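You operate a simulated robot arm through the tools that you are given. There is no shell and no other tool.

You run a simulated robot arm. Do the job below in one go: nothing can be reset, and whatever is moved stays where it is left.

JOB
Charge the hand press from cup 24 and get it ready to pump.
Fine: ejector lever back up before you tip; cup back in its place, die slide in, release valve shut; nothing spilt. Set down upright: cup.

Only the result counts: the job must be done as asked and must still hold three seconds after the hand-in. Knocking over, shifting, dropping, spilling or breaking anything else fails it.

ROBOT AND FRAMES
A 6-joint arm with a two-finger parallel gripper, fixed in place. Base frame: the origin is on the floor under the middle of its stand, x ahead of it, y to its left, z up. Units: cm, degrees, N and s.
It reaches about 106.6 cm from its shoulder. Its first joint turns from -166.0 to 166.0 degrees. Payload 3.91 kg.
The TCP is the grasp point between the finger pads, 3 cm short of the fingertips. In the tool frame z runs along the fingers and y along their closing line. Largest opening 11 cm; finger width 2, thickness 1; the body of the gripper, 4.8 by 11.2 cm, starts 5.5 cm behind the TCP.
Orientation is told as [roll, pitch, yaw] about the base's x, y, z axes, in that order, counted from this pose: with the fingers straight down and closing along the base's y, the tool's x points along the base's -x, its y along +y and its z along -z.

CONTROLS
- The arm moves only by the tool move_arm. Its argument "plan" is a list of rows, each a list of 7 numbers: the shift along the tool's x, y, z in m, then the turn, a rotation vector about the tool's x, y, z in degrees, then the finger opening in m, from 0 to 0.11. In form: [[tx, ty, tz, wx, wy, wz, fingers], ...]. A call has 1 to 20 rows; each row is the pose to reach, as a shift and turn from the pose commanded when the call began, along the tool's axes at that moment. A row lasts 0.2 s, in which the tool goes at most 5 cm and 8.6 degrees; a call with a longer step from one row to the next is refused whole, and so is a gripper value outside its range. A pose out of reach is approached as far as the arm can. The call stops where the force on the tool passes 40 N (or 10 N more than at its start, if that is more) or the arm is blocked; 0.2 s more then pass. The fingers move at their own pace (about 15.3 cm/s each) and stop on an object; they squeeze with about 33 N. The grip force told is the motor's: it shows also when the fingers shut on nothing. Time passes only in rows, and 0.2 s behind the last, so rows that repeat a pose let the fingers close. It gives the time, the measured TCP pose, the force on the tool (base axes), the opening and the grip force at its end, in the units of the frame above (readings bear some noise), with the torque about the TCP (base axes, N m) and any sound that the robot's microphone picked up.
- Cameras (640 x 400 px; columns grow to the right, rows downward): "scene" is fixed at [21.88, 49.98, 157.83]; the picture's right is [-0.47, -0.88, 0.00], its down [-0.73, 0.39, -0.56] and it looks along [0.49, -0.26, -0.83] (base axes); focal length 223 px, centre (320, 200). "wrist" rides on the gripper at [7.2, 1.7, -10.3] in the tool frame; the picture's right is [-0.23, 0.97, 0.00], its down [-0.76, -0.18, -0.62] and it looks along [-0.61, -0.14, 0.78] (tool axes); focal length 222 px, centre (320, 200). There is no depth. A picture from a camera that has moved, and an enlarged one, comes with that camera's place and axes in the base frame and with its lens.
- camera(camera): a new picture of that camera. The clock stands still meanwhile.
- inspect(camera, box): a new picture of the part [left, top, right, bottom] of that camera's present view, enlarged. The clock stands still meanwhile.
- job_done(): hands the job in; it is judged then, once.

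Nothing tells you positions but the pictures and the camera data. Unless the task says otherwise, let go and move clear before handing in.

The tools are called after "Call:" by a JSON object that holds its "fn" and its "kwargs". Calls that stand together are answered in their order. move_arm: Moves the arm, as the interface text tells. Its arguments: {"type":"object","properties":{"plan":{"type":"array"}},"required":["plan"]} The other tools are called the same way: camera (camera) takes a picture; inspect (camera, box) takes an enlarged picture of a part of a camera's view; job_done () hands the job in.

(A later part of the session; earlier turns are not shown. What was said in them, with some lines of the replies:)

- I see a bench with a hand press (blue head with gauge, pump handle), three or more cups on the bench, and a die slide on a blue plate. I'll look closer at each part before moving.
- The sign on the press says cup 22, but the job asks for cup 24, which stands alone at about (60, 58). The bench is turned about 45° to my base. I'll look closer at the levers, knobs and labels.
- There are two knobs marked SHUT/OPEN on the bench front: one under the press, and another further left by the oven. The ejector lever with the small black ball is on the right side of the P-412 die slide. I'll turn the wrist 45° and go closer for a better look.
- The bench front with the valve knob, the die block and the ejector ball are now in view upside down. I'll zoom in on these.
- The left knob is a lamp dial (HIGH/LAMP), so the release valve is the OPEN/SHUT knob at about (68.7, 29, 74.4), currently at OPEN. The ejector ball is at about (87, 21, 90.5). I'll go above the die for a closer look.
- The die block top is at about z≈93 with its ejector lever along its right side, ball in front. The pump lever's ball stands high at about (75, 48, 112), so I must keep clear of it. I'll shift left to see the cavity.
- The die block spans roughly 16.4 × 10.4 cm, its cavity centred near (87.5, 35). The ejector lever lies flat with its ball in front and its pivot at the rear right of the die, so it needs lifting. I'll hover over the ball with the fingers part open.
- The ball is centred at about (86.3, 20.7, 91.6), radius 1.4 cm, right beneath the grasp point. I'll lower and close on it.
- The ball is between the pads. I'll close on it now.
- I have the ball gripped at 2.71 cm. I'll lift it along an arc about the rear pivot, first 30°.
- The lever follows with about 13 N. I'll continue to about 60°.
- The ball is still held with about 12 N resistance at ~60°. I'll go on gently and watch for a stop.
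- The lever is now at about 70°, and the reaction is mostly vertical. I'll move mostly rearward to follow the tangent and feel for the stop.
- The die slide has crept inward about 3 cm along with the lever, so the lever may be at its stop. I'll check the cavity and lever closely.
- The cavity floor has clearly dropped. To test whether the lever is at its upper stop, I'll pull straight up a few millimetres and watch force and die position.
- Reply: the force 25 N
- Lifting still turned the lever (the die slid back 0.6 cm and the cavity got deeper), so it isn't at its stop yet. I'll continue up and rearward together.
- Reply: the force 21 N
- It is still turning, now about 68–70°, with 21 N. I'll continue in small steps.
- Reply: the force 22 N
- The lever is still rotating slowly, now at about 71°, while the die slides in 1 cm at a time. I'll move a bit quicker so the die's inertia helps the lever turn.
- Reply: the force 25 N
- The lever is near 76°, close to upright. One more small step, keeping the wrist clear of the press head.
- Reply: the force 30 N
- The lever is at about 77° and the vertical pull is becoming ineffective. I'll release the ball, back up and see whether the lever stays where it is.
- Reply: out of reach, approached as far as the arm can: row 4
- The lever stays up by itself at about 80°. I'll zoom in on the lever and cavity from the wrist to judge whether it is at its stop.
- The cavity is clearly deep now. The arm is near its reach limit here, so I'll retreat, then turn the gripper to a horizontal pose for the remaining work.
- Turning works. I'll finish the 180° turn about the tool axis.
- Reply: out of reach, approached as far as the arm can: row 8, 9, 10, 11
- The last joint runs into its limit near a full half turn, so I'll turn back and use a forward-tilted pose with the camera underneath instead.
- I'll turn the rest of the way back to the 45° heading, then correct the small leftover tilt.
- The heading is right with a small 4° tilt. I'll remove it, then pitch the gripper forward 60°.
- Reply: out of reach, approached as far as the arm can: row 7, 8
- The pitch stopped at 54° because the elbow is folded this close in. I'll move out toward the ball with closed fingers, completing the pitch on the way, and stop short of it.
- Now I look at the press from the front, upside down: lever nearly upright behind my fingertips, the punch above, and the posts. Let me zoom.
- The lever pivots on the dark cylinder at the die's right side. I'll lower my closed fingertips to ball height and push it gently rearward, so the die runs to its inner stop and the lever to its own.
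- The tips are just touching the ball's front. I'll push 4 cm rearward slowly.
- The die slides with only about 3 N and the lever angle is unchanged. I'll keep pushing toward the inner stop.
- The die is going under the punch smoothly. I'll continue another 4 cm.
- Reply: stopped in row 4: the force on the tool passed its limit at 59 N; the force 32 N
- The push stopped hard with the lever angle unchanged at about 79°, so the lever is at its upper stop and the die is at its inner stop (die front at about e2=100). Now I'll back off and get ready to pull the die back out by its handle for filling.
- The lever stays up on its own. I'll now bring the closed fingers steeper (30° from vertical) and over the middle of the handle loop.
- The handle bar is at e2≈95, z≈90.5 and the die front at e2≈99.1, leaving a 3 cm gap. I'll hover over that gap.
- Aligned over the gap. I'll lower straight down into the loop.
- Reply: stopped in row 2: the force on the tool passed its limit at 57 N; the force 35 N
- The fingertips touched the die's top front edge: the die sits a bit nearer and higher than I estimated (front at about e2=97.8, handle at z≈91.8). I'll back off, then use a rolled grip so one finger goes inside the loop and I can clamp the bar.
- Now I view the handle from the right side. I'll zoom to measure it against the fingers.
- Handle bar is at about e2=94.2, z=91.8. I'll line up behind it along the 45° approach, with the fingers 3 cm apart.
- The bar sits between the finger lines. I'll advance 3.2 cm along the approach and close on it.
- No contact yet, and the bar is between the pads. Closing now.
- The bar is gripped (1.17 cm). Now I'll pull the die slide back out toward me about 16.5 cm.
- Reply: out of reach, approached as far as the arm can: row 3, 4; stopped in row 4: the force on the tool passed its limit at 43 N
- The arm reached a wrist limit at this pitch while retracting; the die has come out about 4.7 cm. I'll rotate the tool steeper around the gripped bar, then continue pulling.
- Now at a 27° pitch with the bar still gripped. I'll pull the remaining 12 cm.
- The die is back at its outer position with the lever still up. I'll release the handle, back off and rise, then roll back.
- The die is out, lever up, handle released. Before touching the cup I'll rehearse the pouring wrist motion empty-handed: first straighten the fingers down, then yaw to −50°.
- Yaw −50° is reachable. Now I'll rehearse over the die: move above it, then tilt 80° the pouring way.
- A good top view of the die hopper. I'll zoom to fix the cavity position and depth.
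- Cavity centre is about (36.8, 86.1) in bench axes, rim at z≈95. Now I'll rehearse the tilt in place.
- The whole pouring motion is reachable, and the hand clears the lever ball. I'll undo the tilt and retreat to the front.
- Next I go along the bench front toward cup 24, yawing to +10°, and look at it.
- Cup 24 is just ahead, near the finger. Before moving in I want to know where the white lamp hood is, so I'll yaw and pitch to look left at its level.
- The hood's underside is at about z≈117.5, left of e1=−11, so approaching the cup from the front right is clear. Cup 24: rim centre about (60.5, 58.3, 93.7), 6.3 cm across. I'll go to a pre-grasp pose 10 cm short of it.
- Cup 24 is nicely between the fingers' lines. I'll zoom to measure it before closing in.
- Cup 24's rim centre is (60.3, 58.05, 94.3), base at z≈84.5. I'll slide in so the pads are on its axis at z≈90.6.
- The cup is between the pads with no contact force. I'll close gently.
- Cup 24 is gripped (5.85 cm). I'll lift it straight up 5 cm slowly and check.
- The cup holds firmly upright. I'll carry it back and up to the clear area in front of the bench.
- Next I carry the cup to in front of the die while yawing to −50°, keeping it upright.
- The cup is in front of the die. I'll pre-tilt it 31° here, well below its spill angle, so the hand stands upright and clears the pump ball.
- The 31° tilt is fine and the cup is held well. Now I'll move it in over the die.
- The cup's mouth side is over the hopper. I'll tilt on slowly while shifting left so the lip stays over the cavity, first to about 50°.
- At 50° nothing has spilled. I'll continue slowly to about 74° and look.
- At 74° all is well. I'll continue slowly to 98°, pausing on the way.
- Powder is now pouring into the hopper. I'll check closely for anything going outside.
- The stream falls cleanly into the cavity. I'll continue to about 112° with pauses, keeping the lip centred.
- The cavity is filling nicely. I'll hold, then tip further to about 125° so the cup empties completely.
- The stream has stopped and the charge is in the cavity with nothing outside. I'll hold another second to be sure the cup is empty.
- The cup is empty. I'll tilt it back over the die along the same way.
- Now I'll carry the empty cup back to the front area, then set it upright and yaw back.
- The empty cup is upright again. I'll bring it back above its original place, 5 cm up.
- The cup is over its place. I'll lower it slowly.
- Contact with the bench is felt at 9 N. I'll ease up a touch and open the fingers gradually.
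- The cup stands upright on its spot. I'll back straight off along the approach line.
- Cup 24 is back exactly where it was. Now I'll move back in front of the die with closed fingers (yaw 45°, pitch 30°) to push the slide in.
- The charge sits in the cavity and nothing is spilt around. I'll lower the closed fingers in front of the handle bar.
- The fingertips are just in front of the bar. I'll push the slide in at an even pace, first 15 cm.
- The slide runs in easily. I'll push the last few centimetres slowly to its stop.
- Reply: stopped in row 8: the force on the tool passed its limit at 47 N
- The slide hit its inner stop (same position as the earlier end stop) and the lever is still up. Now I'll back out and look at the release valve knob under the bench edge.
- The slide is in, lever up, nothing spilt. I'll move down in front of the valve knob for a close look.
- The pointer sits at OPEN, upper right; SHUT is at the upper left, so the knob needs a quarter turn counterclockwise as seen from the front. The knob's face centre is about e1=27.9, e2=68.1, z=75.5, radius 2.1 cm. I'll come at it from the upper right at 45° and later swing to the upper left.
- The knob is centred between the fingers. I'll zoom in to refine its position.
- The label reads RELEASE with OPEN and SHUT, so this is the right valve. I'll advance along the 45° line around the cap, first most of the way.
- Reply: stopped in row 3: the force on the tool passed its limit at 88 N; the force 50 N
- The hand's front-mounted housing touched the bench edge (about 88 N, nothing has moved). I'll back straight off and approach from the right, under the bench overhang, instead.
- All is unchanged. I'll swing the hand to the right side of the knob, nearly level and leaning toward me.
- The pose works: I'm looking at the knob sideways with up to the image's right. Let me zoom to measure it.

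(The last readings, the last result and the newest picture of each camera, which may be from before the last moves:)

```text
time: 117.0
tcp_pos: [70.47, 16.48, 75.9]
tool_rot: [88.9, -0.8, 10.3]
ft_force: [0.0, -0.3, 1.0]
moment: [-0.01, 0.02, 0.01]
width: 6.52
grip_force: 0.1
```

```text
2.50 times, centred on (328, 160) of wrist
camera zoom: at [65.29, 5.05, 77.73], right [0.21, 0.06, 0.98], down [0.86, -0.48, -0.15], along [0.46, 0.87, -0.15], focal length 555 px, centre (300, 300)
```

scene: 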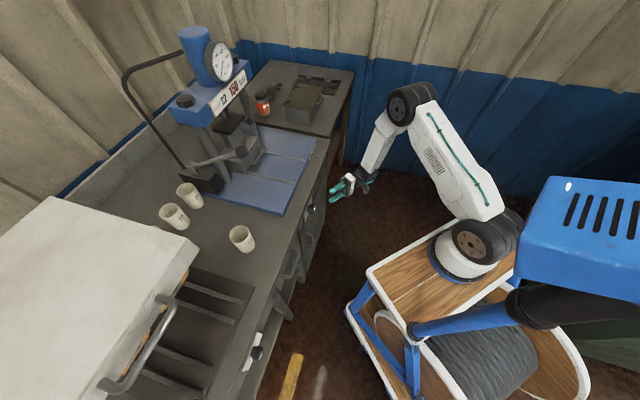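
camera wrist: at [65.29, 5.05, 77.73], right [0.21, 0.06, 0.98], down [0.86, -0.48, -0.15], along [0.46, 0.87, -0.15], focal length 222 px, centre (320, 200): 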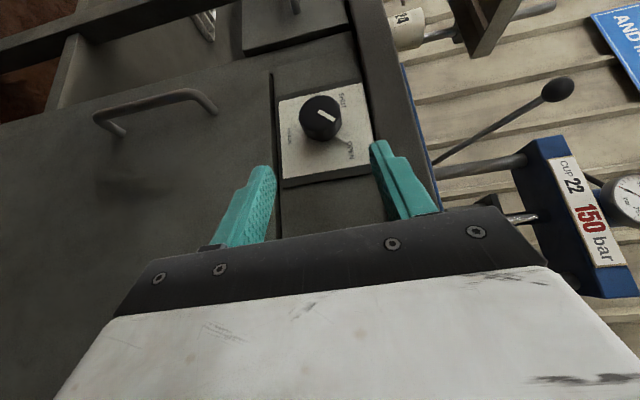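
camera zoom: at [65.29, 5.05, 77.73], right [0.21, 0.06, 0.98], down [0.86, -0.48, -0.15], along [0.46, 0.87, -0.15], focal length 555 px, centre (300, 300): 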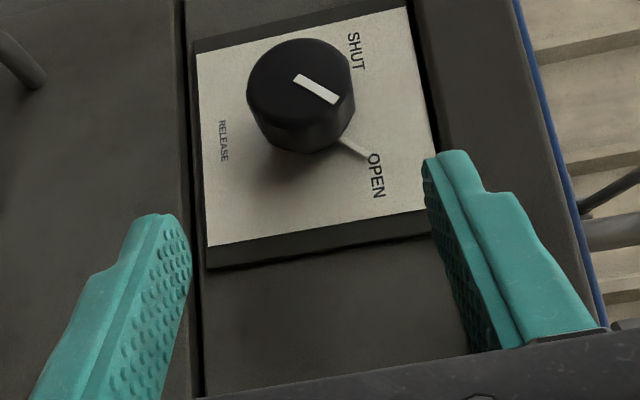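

The knob centre is confirmed at (28.0, z 75.6) with SHUT at the upper left. I'll advance along the finger axis around the cap.

Call:
{"fn": "move_arm", "kwargs": {"plan": [[0, 0, 0.03, 0, 0, 0, 0.065], [0, 0, 0.055, 0, 0, 0, 0.065], [0, 0, 0.075, 0, 0, 0, 0.065], [0, 0, 0.09, 0, 0, 0, 0.065], [0, 0, 0.102, 0, 0, 0, 0.065]]}}

Call:
{"fn": "camera", "kwargs": {"camera": "wrist"}}

Call:
{"fn": "inspect", "kwargs": {"camera": "wrist", "box": [200, 80, 456, 240]}}

```text
time: 118.2
tcp_pos: [68.65, 26.45, 75.72]
tool_rot: [88.8, -0.8, 10.3]
ft_force: [-0.2, 0.2, 0.1]
moment: [-0.01, -0.02, 0.0]
width: 6.5
grip_force: 0.0
```

```text
taken
camera wrist: at [63.43, 15.06, 77.55], right [0.21, 0.06, 0.98], down [0.86, -0.48, -0.15], along [0.46, 0.87, -0.15], focal length 222 px, centre (320, 200)
```

wrist: 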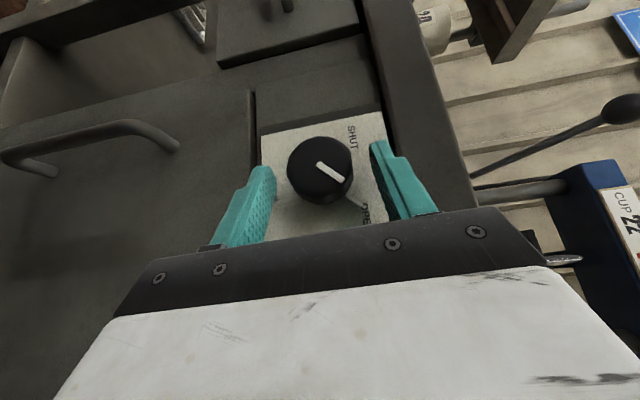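

```text
2.50 times, centred on (328, 160) of wrist
camera zoom: at [63.43, 15.06, 77.55], right [0.21, 0.06, 0.98], down [0.86, -0.48, -0.15], along [0.46, 0.87, -0.15], focal length 555 px, centre (300, 300)
```

zoom: 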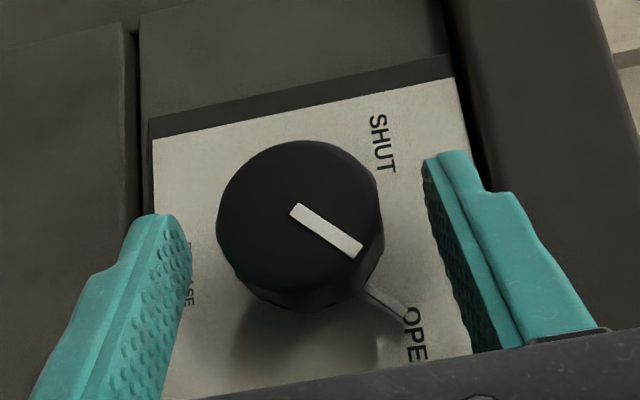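

The cap is between the pads with no contact yet. I'll close on it.

Call:
{"fn": "move_arm", "kwargs": {"plan": [[0, 0, 0, 0, 0, 0, 0.05], [0, 0, 0, 0, 0, 0, 0.035], [0, 0, 0, 0, 0, 0, 0.035], [0, 0, 0, 0, 0, 0, 0.035]]}}

Call:
{"fn": "inspect", "kwargs": {"camera": "wrist", "box": [200, 80, 456, 240]}}

```text
time: 119.2
tcp_pos: [68.6, 26.48, 75.73]
tool_rot: [88.7, -0.8, 10.3]
ft_force: [0.1, 2.5, 0.8]
moment: [0.44, -0.46, -0.29]
width: 4.16
grip_force: 44.7
```

```text
2.50 times, centred on (328, 160) of wrist
camera zoom: at [63.43, 15.06, 77.55], right [0.21, 0.06, 0.98], down [0.86, -0.48, -0.15], along [0.46, 0.87, -0.15], focal length 555 px, centre (300, 300)
```

zoom: 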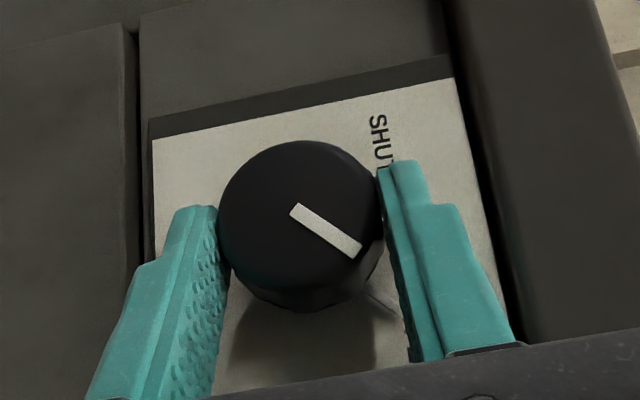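

The cap is gripped across its diameter (4.16 cm). I'll turn it counterclockwise about its axis, first 15°, and check the torque.

Call:
{"fn": "move_arm", "kwargs": {"plan": [[0.0001, 0.0016, 0.0001, 4.11, 0, -2.85, 0.035], [0.0003, 0.0032, 0.0004, 8.22, 0, -5.69, 0.035], [0.0005, 0.0047, 0.0007, 12.33, 0, -8.54, 0.035]]}}

Call:
{"fn": "inspect", "kwargs": {"camera": "wrist", "box": [200, 80, 456, 240]}}

```text
time: 120.0
tcp_pos: [68.55, 26.44, 76.26]
tool_rot: [76.2, -9.2, 11.4]
ft_force: [-0.1, -2.0, 4.1]
moment: [0.48, -0.4, -0.13]
width: 4.16
grip_force: 44.9
```

```text
2.50 times, centred on (328, 160) of wrist
camera zoom: at [62.95, 15.55, 79.08], right [0.03, 0.24, 0.97], down [0.87, -0.49, 0.1], along [0.49, 0.84, -0.22], focal length 555 px, centre (300, 300)
```

zoom: 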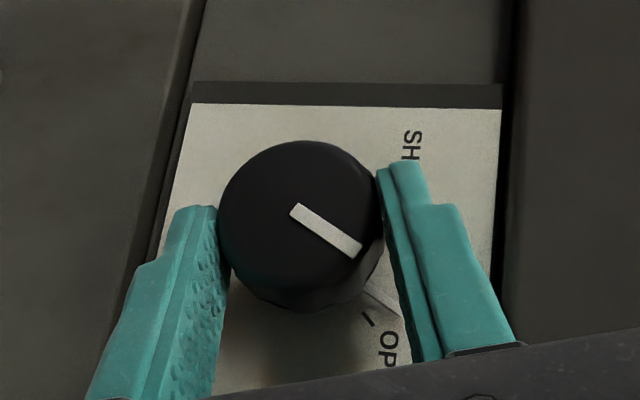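

The knob turns with the gripper. I'll continue another 20° in this stroke.

Call:
{"fn": "move_arm", "kwargs": {"plan": [[0.0001, 0.0016, 0.0001, 4.11, 0, -2.85, 0.035], [0.0002, 0.0032, 0.0004, 8.22, 0, -5.69, 0.035], [0.0005, 0.0047, 0.0007, 12.33, 0, -8.54, 0.035], [0.0008, 0.0063, 0.0012, 16.44, 0, -11.38, 0.035]]}}

Call:
{"fn": "inspect", "kwargs": {"camera": "wrist", "box": [200, 80, 456, 240]}}

Call:
{"fn": "inspect", "kwargs": {"camera": "scene", "box": [260, 150, 388, 230]}}

```text
time: 121.0
tcp_pos: [68.53, 26.81, 76.8]
tool_rot: [58.5, -19.7, 15.9]
ft_force: [-0.1, -5.5, 12.4]
moment: [0.72, -0.54, -0.19]
width: 4.16
grip_force: 44.3
```

```text
2.50 times, centred on (328, 160) of wrist
camera zoom: at [61.88, 16.61, 80.73], right [-0.2, 0.47, 0.86], down [0.8, -0.42, 0.42], along [0.56, 0.78, -0.29], focal length 555 px, centre (300, 300)
```

zoom: 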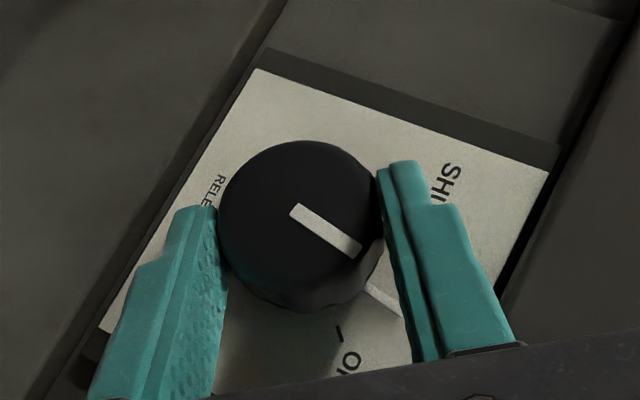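

```text
5.00 times, centred on (324, 190) of scene
camera zoom: at [21.88, 49.98, 157.83], right [-0.47, -0.88, 0.0], down [-0.73, 0.39, -0.56], along [0.49, -0.26, -0.83], focal length 1115 px, centre (300, 250)
```

zoom: 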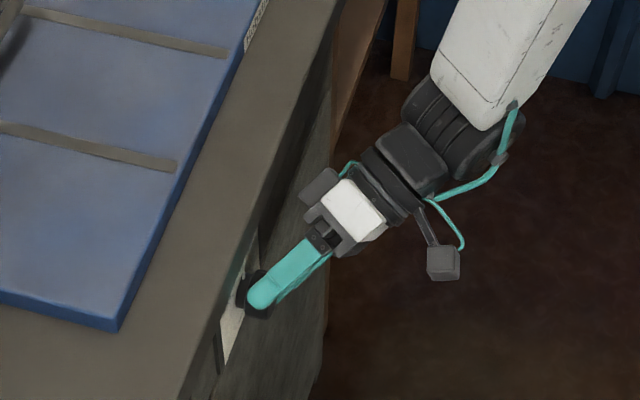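

The pointer has moved about 35° from OPEN toward SHUT. I'll open, swing back around the cap, and take a fresh grip.

Call:
{"fn": "move_arm", "kwargs": {"plan": [[0, 0, 0, 0, 0, 0, 0.06], [0, 0, 0, 0, 0, 0, 0.065], [0, -0.0016, 0, -4.11, 0, 2.85, 0.065], [0.0001, -0.0032, 0.0001, -8.22, 0, 5.69, 0.065], [0.0002, -0.0048, 0.0003, -12.33, 0, 8.54, 0.065], [0.0005, -0.0064, 0.0007, -16.44, 0, 11.38, 0.065], [0.0008, -0.0079, 0.0011, -20.55, 0, 14.23, 0.065], [0.0012, -0.0093, 0.0017, -24.66, 0, 17.07, 0.065], [0.0016, -0.0107, 0.0023, -28.77, 0, 19.92, 0.065]]}}

Call:
{"fn": "inspect", "kwargs": {"camera": "wrist", "box": [200, 80, 456, 240]}}

```text
time: 123.0
tcp_pos: [68.65, 26.6, 75.65]
tool_rot: [88.8, -0.8, 10.3]
ft_force: [-0.7, -0.6, 0.6]
moment: [0.03, 0.04, 0.03]
width: 6.47
grip_force: 0.0
```

```text
2.50 times, centred on (328, 160) of wrist
camera zoom: at [63.49, 15.08, 77.46], right [0.21, 0.06, 0.98], down [0.86, -0.48, -0.15], along [0.46, 0.87, -0.15], focal length 555 px, centre (300, 300)
```

zoom: 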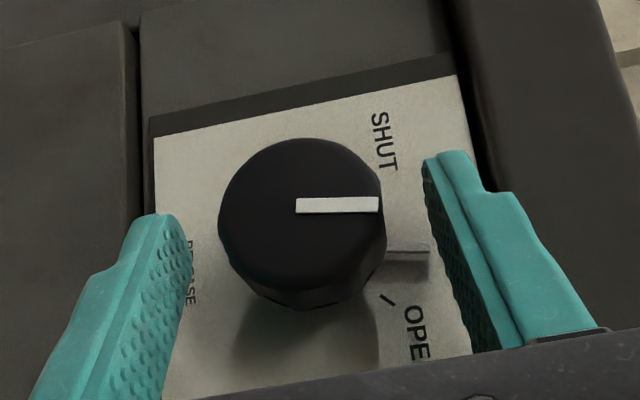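

The pointer now stands about upright. Second grip and stroke: another 38°.

Call:
{"fn": "move_arm", "kwargs": {"plan": [[0, 0, 0, 0, 0, 0, 0.045], [0, 0, 0, 0, 0, 0, 0.035], [0, 0, 0, 0, 0, 0, 0.035], [0, 0.0015, 0.0001, 4.11, 0, -2.85, 0.035], [0.0002, 0.003, 0.0002, 8.22, 0, -5.69, 0.035], [0.0003, 0.0045, 0.0005, 12.33, 0, -8.54, 0.035], [0.0006, 0.0059, 0.0009, 16.44, 0, -11.38, 0.035], [0.0009, 0.0073, 0.0013, 20.55, 0, -14.23, 0.035], [0.0013, 0.0086, 0.0019, 24.66, 0, -17.07, 0.035], [0.0018, 0.0099, 0.0026, 28.77, 0, -19.92, 0.035]]}}

Call:
{"fn": "inspect", "kwargs": {"camera": "wrist", "box": [200, 80, 456, 240]}}

```text
time: 125.2
tcp_pos: [68.41, 26.8, 76.8]
tool_rot: [58.7, -19.8, 15.9]
ft_force: [-0.2, -12.5, 28.1]
moment: [0.96, -0.5, -0.16]
width: 4.16
grip_force: 44.7
```

```text
2.50 times, centred on (328, 160) of wrist
camera zoom: at [61.94, 16.63, 80.73], right [-0.2, 0.47, 0.86], down [0.8, -0.42, 0.42], along [0.56, 0.78, -0.29], focal length 555 px, centre (300, 300)
```

zoom: 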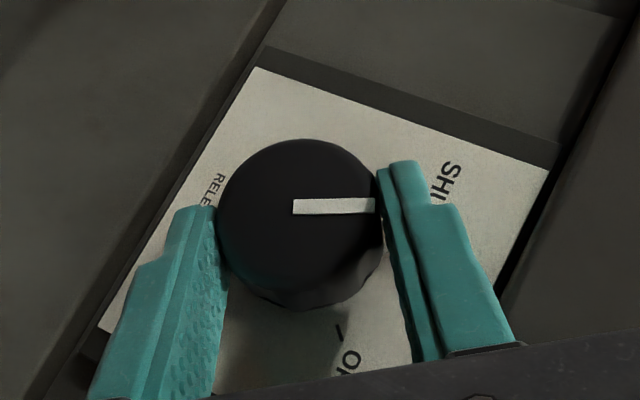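

The pointer is now past vertical toward SHUT (about 70° turned). One more regrip for the last part.

Call:
{"fn": "move_arm", "kwargs": {"plan": [[0, 0, 0, 0, 0, 0, 0.06], [0, 0, 0, 0, 0, 0, 0.065], [0, -0.0016, 0, -4.11, 0, 2.85, 0.065], [0.0001, -0.0032, 0.0001, -8.22, 0, 5.69, 0.065], [0.0002, -0.0048, 0.0003, -12.33, 0, 8.54, 0.065], [0.0005, -0.0064, 0.0007, -16.44, 0, 11.38, 0.065], [0.0008, -0.0079, 0.0011, -20.55, 0, 14.23, 0.065], [0.0012, -0.0093, 0.0017, -24.66, 0, 17.07, 0.065], [0.0016, -0.0107, 0.0023, -28.77, 0, 19.92, 0.065]]}}

Call:
{"fn": "inspect", "kwargs": {"camera": "wrist", "box": [200, 80, 456, 240]}}

```text
time: 127.2
tcp_pos: [68.64, 26.44, 75.66]
tool_rot: [88.7, -0.8, 10.3]
ft_force: [0.5, 0.4, 0.0]
moment: [-0.01, 0.0, -0.01]
width: 6.49
grip_force: 0.1
```

```text
2.50 times, centred on (328, 160) of wrist
camera zoom: at [63.53, 15.01, 77.47], right [0.21, 0.06, 0.98], down [0.86, -0.48, -0.15], along [0.46, 0.88, -0.15], focal length 555 px, centre (300, 300)
```

zoom: 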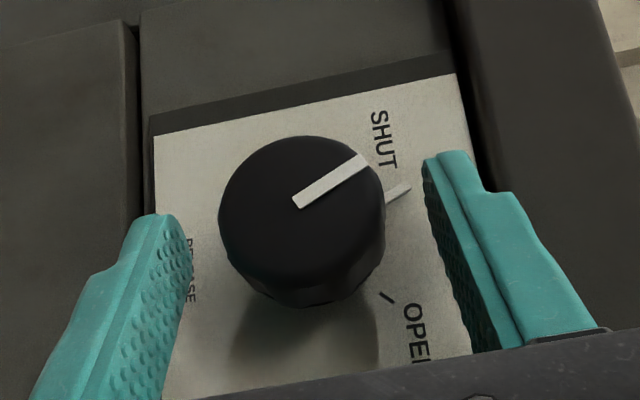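

The pointer is about 23° left of vertical; SHUT lies at about 45° left. I'll regrip and check the side force first.

Call:
{"fn": "move_arm", "kwargs": {"plan": [[0, 0, 0, 0, 0, 0, 0.045], [0, 0, 0, 0, 0, 0, 0.035], [0, 0, 0, 0, 0, 0, 0.035]]}}

```text
time: 128.1
tcp_pos: [68.77, 26.56, 75.84]
tool_rot: [88.8, -1.0, 10.3]
ft_force: [0.7, 0.6, 16.4]
moment: [0.26, 0.23, 0.24]
width: 4.15
grip_force: 44.3
```

The cap centre is about 2 mm higher than assumed. I'll correct that and turn 22° more.

Call:
{"fn": "move_arm", "kwargs": {"plan": [[0, 0.002, 0, 0, 0, 0, 0.035], [0, 0.0035, 0.0001, 4.11, 0, -2.85, 0.035], [0.0002, 0.005, 0.0002, 8.22, 0, -5.69, 0.035], [0.0003, 0.0065, 0.0005, 12.33, 0, -8.54, 0.035], [0.0006, 0.0079, 0.0009, 16.44, 0, -11.38, 0.035], [0.0007, 0.0084, 0.0011, 18.08, 0, -12.52, 0.035]]}}

Call:
{"fn": "inspect", "kwargs": {"camera": "wrist", "box": [200, 80, 456, 240]}}

```text
time: 129.4
tcp_pos: [68.62, 26.6, 76.44]
tool_rot: [70.3, -13.0, 12.7]
ft_force: [2.9, 4.2, -6.4]
moment: [0.3, 0.11, -0.1]
width: 4.19
grip_force: 44.7
```

```text
2.50 times, centred on (328, 160) of wrist
camera zoom: at [62.72, 15.82, 79.78], right [-0.06, 0.33, 0.94], down [0.86, -0.47, 0.21], along [0.51, 0.82, -0.25], focal length 555 px, centre (300, 300)
```

zoom: 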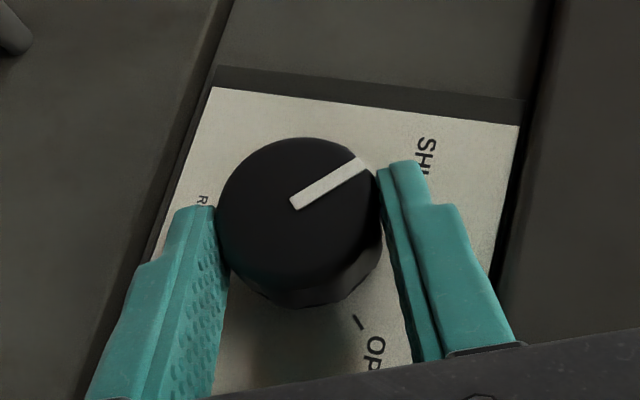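

The pointer is now at about 46° left. I'll open the fingers and back off to compare it with the SHUT mark.

Call:
{"fn": "move_arm", "kwargs": {"plan": [[0, 0, 0, 0, 0, 0, 0.05], [0, 0, 0, 0, 0, 0, 0.065], [0, 0, -0.025, 0, 0, 0, 0.065], [0, 0, -0.06, 0, 0, 0, 0.065], [0, 0, -0.1, 0, 0, 0, 0.065]]}}

Call:
{"fn": "camera", "kwargs": {"camera": "wrist"}}

Call:
{"fn": "inspect", "kwargs": {"camera": "wrist", "box": [256, 70, 384, 150]}}

```text
time: 130.7
tcp_pos: [69.94, 17.34, 79.69]
tool_rot: [70.3, -13.0, 12.6]
ft_force: [-0.9, -0.1, -0.2]
moment: [0.01, -0.05, 0.0]
width: 6.51
grip_force: 0.1
```

```text
taken
camera wrist: at [64.06, 6.58, 83.07], right [-0.06, 0.32, 0.94], down [0.86, -0.47, 0.21], along [0.51, 0.82, -0.25], focal length 222 px, centre (320, 200)
```

wrist: 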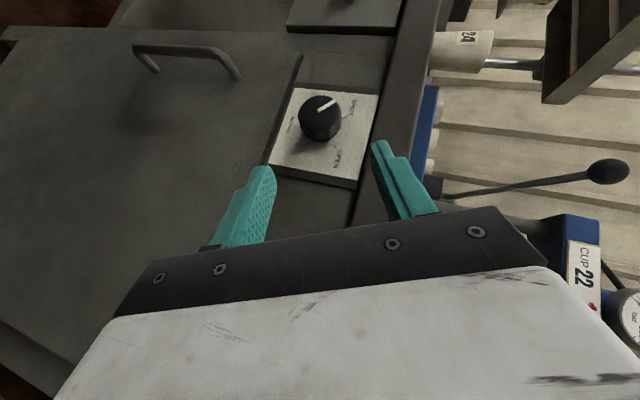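

```text
5.00 times, centred on (320, 110) of wrist
camera zoom: at [64.06, 6.58, 83.07], right [-0.06, 0.32, 0.94], down [0.86, -0.47, 0.21], along [0.51, 0.82, -0.25], focal length 1111 px, centre (320, 650)
```

zoom: 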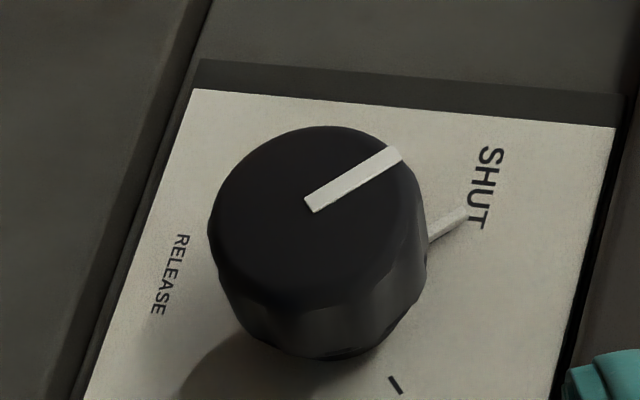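

The pin now covers the SHUT mark just as it covered the OPEN mark before. Let me zoom in more on that spot.

Call:
{"fn": "inspect", "kwargs": {"camera": "wrist", "box": [328, 90, 376, 120]}}

Call:
{"fn": "inspect", "kwargs": {"camera": "scene", "box": [296, 190, 328, 210]}}

```text
13.33 times, centred on (352, 105) of wrist
camera zoom: at [64.06, 6.58, 83.07], right [-0.06, 0.32, 0.94], down [0.86, -0.47, 0.21], along [0.51, 0.82, -0.25], focal length 2962 px, centre (-107, 1467)
```

zoom: 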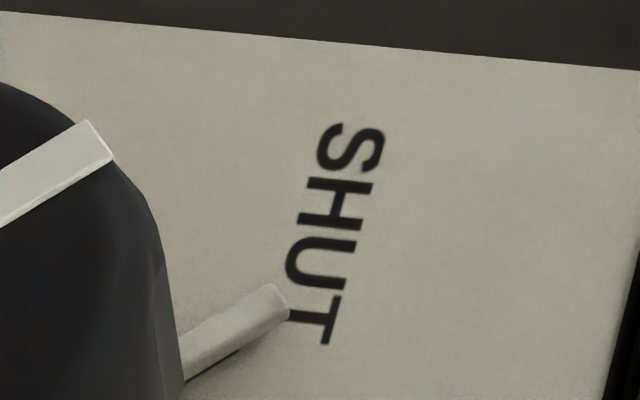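

```text
16.00 times, centred on (312, 200) of scene
camera zoom: at [21.88, 49.98, 157.83], right [-0.47, -0.88, 0.0], down [-0.73, 0.39, -0.56], along [0.49, -0.26, -0.83], focal length 3568 px, centre (448, 200)
```

zoom: 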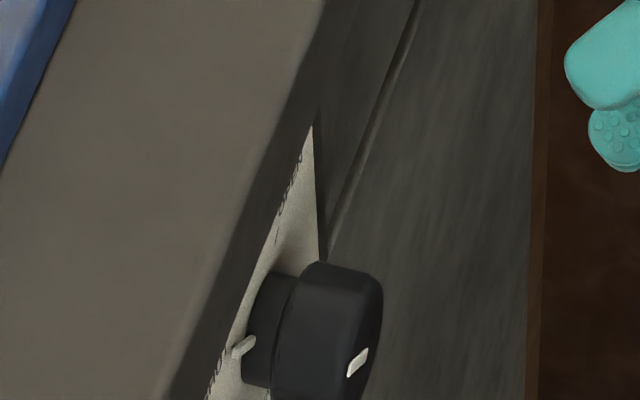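

Call:
{"fn": "move_arm", "kwargs": {"plan": [[0.0069, 0.0188, -0.0011, 7.17, 3.41, -2.24, 0.065], [0.0138, 0.0377, -0.0022, 14.35, 6.81, -4.48, 0.065], [0.0206, 0.0565, -0.0033, 21.52, 10.22, -6.72, 0.065], [0.0275, 0.0753, -0.0044, 28.69, 13.62, -8.96, 0.065], [0.0344, 0.0942, -0.0055, 35.87, 17.03, -11.21, 0.065], [0.0413, 0.113, -0.0066, 43.04, 20.43, -13.45, 0.065], [0.0481, 0.1318, -0.0077, 50.21, 23.84, -15.69, 0.065], [0.055, 0.1507, -0.0088, 57.39, 27.24, -17.93, 0.065], [0.0619, 0.1695, -0.0099, 64.56, 30.65, -20.17, 0.065]]}}

Call:
{"fn": "camera", "kwargs": {"camera": "wrist"}}

Call:
{"fn": "inspect", "kwargs": {"camera": "wrist", "box": [290, 155, 386, 215]}}

```text
time: 132.7
tcp_pos: [59.49, 19.96, 94.17]
tool_rot: [-0.3, 0.2, 45.0]
ft_force: [0.1, 0.2, 0.3]
moment: [0.0, -0.01, -0.02]
width: 6.5
grip_force: 0.1
```

```text
taken
camera wrist: at [53.12, 15.97, 104.5], right [-0.53, 0.85, -0.01], down [0.66, 0.42, 0.62], along [0.53, 0.32, -0.78], focal length 222 px, centre (320, 200)
```

wrist: 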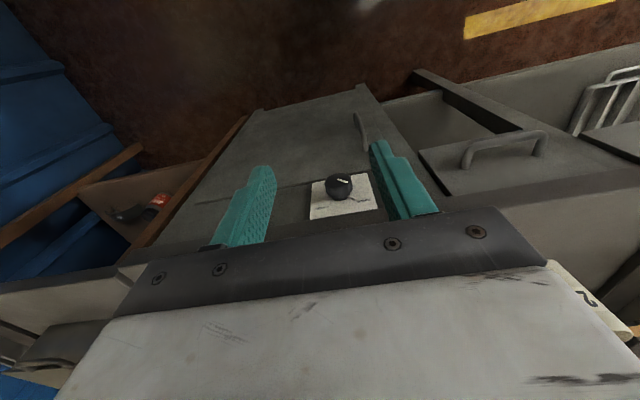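

```text
6.67 times, centred on (338, 185) of wrist
camera zoom: at [53.12, 15.97, 104.5], right [-0.53, 0.85, -0.01], down [0.66, 0.42, 0.62], along [0.53, 0.32, -0.78], focal length 1481 px, centre (200, 300)
```

zoom: 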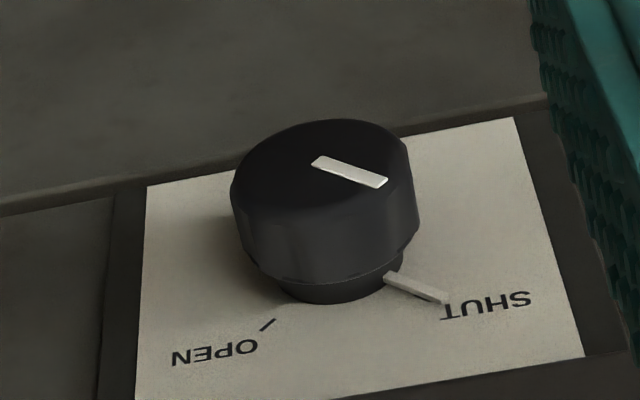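

From the front the pin lies over the SHUT mark, perhaps 3° short at most. To be sure it is fully home, I'll grip once more and nudge it toward its stop.

Call:
{"fn": "move_arm", "kwargs": {"plan": [[-0.005, -0.0091, 0.015, -7.03, -2.64, 2.22, 0.065], [-0.0099, -0.0181, 0.03, -14.06, -5.28, 4.43, 0.065], [-0.0149, -0.0272, 0.045, -21.09, -7.92, 6.65, 0.065], [-0.0199, -0.0363, 0.06, -28.12, -10.56, 8.87, 0.065], [-0.0248, -0.0453, 0.075, -35.15, -13.2, 11.08, 0.065], [-0.0298, -0.0544, 0.09, -42.17, -15.85, 13.3, 0.065], [-0.0347, -0.0634, 0.105, -49.2, -18.49, 15.51, 0.065], [-0.0397, -0.0725, 0.12, -56.23, -21.13, 17.73, 0.065], [-0.0447, -0.0816, 0.135, -63.26, -23.77, 19.95, 0.065], [-0.0496, -0.0906, 0.15, -70.29, -26.41, 22.16, 0.065], [-0.0546, -0.0997, 0.165, -77.32, -29.05, 24.38, 0.065]]}}

Call:
{"fn": "inspect", "kwargs": {"camera": "wrist", "box": [200, 60, 456, 220]}}

```text
time: 135.1
tcp_pos: [70.49, 16.67, 77.87]
tool_rot: [81.5, -5.7, 10.4]
ft_force: [0.0, 0.6, 0.2]
moment: [-0.03, -0.01, 0.02]
width: 6.51
grip_force: 0.1
```

```text
2.50 times, centred on (328, 140) of wrist
camera zoom: at [64.94, 5.41, 80.26], right [0.1, 0.16, 0.98], down [0.87, -0.49, -0.01], along [0.48, 0.85, -0.19], focal length 555 px, centre (300, 350)
```

zoom: 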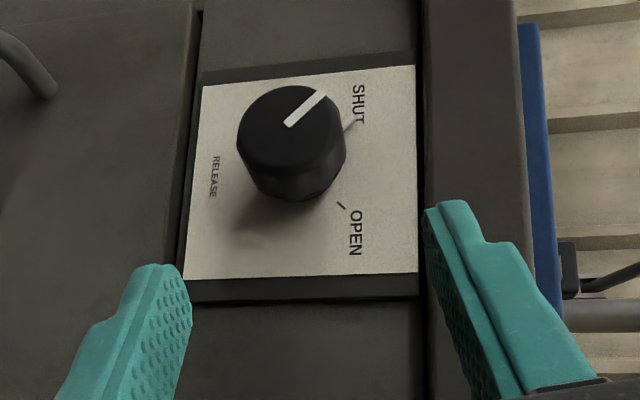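

Call:
{"fn": "move_arm", "kwargs": {"plan": [[0, -0.0005, 0.03, 0, 0, 0, 0.065], [0, -0.001, 0.06, 0, 0, 0, 0.065], [0, -0.0015, 0.085, 0, 0, 0, 0.065], [0, -0.0015, 0.1, 0, 0, 0, 0.065], [0, -0.0015, 0.1, 0, 0, 0, 0.05], [0, -0.0015, 0.1, 0, 0, 0, 0.035], [0, -0.0015, 0.1, 0, 0, 0, 0.035], [0, -0.0015, 0.1, 0, 0, 0, 0.035]]}}

Call:
{"fn": "inspect", "kwargs": {"camera": "wrist", "box": [200, 80, 456, 240]}}

```text
time: 136.8
tcp_pos: [68.78, 26.26, 76.07]
tool_rot: [81.5, -5.7, 10.4]
ft_force: [1.2, 0.4, -7.9]
moment: [0.03, -0.29, -0.78]
width: 4.15
grip_force: 45.5
```

```text
2.50 times, centred on (328, 160) of wrist
camera zoom: at [63.21, 15.12, 78.51], right [0.1, 0.17, 0.98], down [0.87, -0.49, -0.01], along [0.48, 0.85, -0.19], focal length 555 px, centre (300, 300)
```

zoom: 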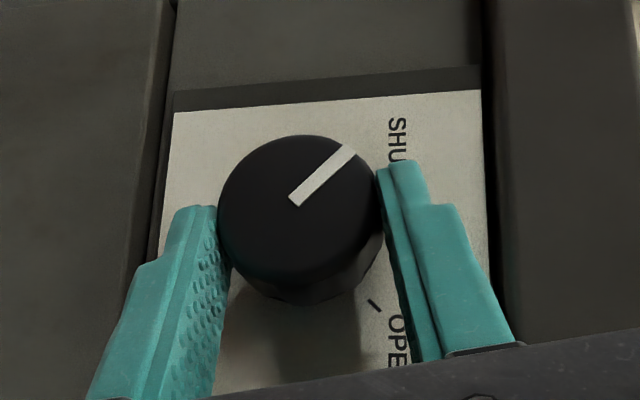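

Gripped again. I'll turn it a further 9° in small steps and watch the reaction.

Call:
{"fn": "move_arm", "kwargs": {"plan": [[0, 0.0005, 0, 1.64, 0, -1.15, 0.035], [0, 0.0009, 0, 3.28, 0, -2.29, 0.035], [0.0001, 0.0019, 0.0001, 4.92, 0, -3.44, 0.035], [0.0001, 0.0025, 0.0002, 7.37, 0, -5.16, 0.035]]}}

Call:
{"fn": "inspect", "kwargs": {"camera": "wrist", "box": [200, 80, 456, 240]}}

```text
time: 137.8
tcp_pos: [68.75, 26.23, 76.44]
tool_rot: [73.9, -10.9, 11.4]
ft_force: [1.0, -4.4, 7.0]
moment: [0.78, -0.17, -0.35]
width: 4.19
grip_force: 44.9
```

```text
2.50 times, centred on (328, 160) of wrist
camera zoom: at [62.9, 15.42, 79.4], right [-0.01, 0.27, 0.96], down [0.86, -0.49, 0.14], along [0.51, 0.83, -0.23], focal length 555 px, centre (300, 300)
```

zoom: 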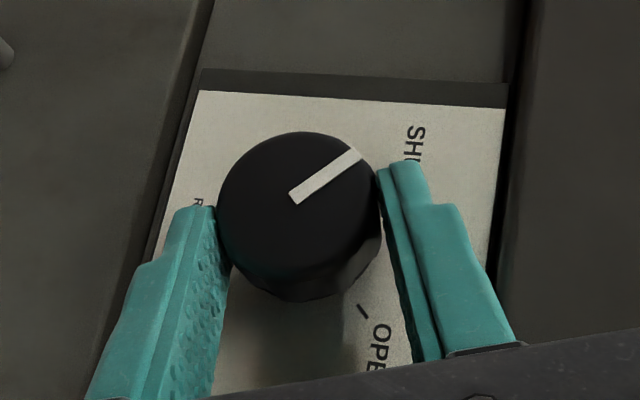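

The knob no longer follows the hand (it slips in the pads), so the valve is at its SHUT stop. I'll release and back away.

Call:
{"fn": "move_arm", "kwargs": {"plan": [[0, 0, 0, 0, 0, 0, 0.045], [0, 0, 0, 0, 0, 0, 0.065], [0, 0, -0.025, 0, 0, 0, 0.065], [0, 0, -0.065, 0, 0, 0, 0.065], [0, 0, -0.11, 0, 0, 0, 0.065]]}}

Call:
{"fn": "inspect", "kwargs": {"camera": "wrist", "box": [256, 70, 384, 150]}}

Call:
{"fn": "camera", "kwargs": {"camera": "scene"}}

```text
time: 139.1
tcp_pos: [70.15, 15.9, 79.32]
tool_rot: [74.0, -10.7, 11.6]
ft_force: [0.9, 0.2, 0.7]
moment: [0.0, -0.01, -0.01]
width: 6.51
grip_force: 0.0
```

```text
5.00 times, centred on (320, 110) of wrist
camera zoom: at [64.37, 4.99, 82.38], right [-0.01, 0.27, 0.96], down [0.86, -0.48, 0.14], along [0.5, 0.83, -0.23], focal length 1111 px, centre (320, 650)
```

zoom: 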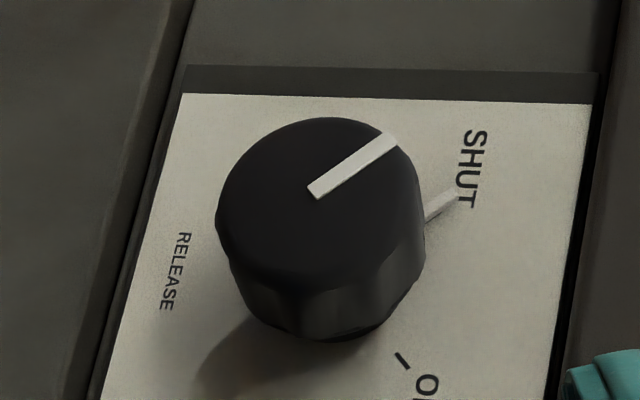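

```text
taken
```

scene: 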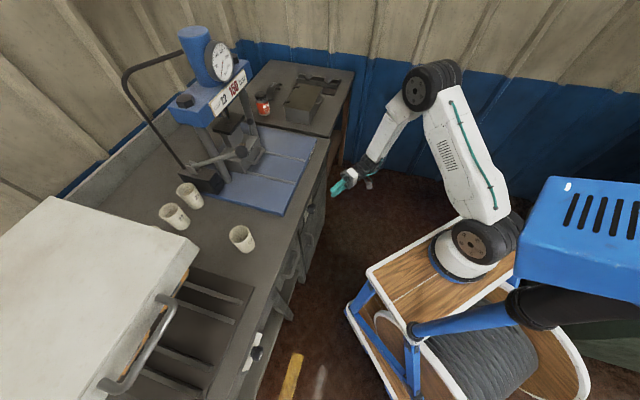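

The valve points to SHUT. A final check of the press, the lever and the cups.

Call:
{"fn": "inspect", "kwargs": {"camera": "scene", "box": [180, 90, 308, 170]}}

Call:
{"fn": "inspect", "kwargs": {"camera": "scene", "box": [140, 170, 300, 270]}}

Call:
{"fn": "inspect", "kwargs": {"camera": "scene", "box": [200, 90, 296, 150]}}

```text
5.00 times, centred on (244, 130) of scene
camera zoom: at [21.88, 49.98, 157.83], right [-0.47, -0.88, 0.0], down [-0.73, 0.39, -0.56], along [0.49, -0.26, -0.83], focal length 1115 px, centre (700, 550)
```

zoom: 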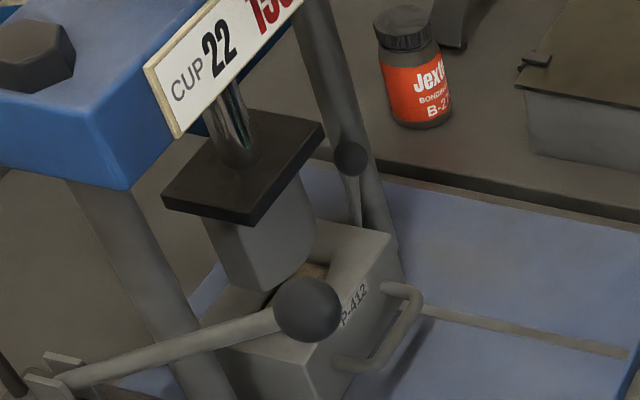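

```text
4.00 times, centred on (220, 220) of scene
camera zoom: at [21.88, 49.98, 157.83], right [-0.47, -0.88, 0.0], down [-0.73, 0.39, -0.56], along [0.49, -0.26, -0.83], focal length 892 px, centre (720, 120)
```

zoom: 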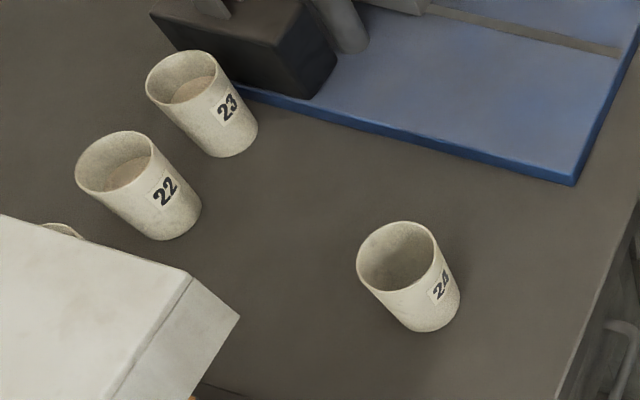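

```text
6.67 times, centred on (248, 120) of scene
camera zoom: at [21.88, 49.98, 157.83], right [-0.47, -0.88, 0.0], down [-0.73, 0.39, -0.56], along [0.49, -0.26, -0.83], focal length 1487 px, centre (800, 733)
```

zoom: 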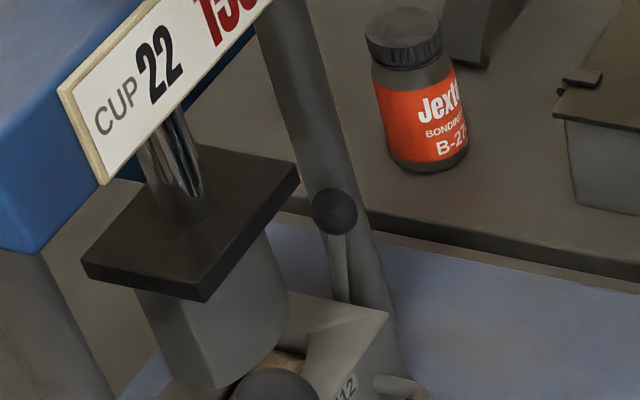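

Everything is in place: the charge from cup 24 is in the die, the slide is at its inner stop under the punch, and the ejector lever is up. The valve is at SHUT, cup 24 is upright on its spot, nothing is spilt, and the gripper is clear. I'm handing in now.

Call:
{"fn": "job_done", "kwargs": {}}

```text
The job is handed in.
```

The press is charged from cup 24 and ready to pump, and I've handed the job in. I saw nothing spilt in the last pictures.

- **Ejector lever:** I raised it to its upper stop before tipping, and it is still up.
- **Charge:** All of cup 24 went into the P-412 die cavity.
- **Cup 24:** It is empty and standing upright on its original spot.
- **Die slide:** It is pushed in to its inner stop under the punch.
- **Release valve:** It is turned from OPEN to its stop at SHUT.

**Sign on the press:** it reads "CUP 22, 150 bar", but you asked for cup 24, so I used 24. Please check that before pumping.

**Contacts along the way:** my first approach to the valve knob pressed the hand against the bench edge, at about 88 N. The fingertips also touched the die's top edge once, at about 57 N, before it was filled. Neither contact left a visible mark or moved anything.
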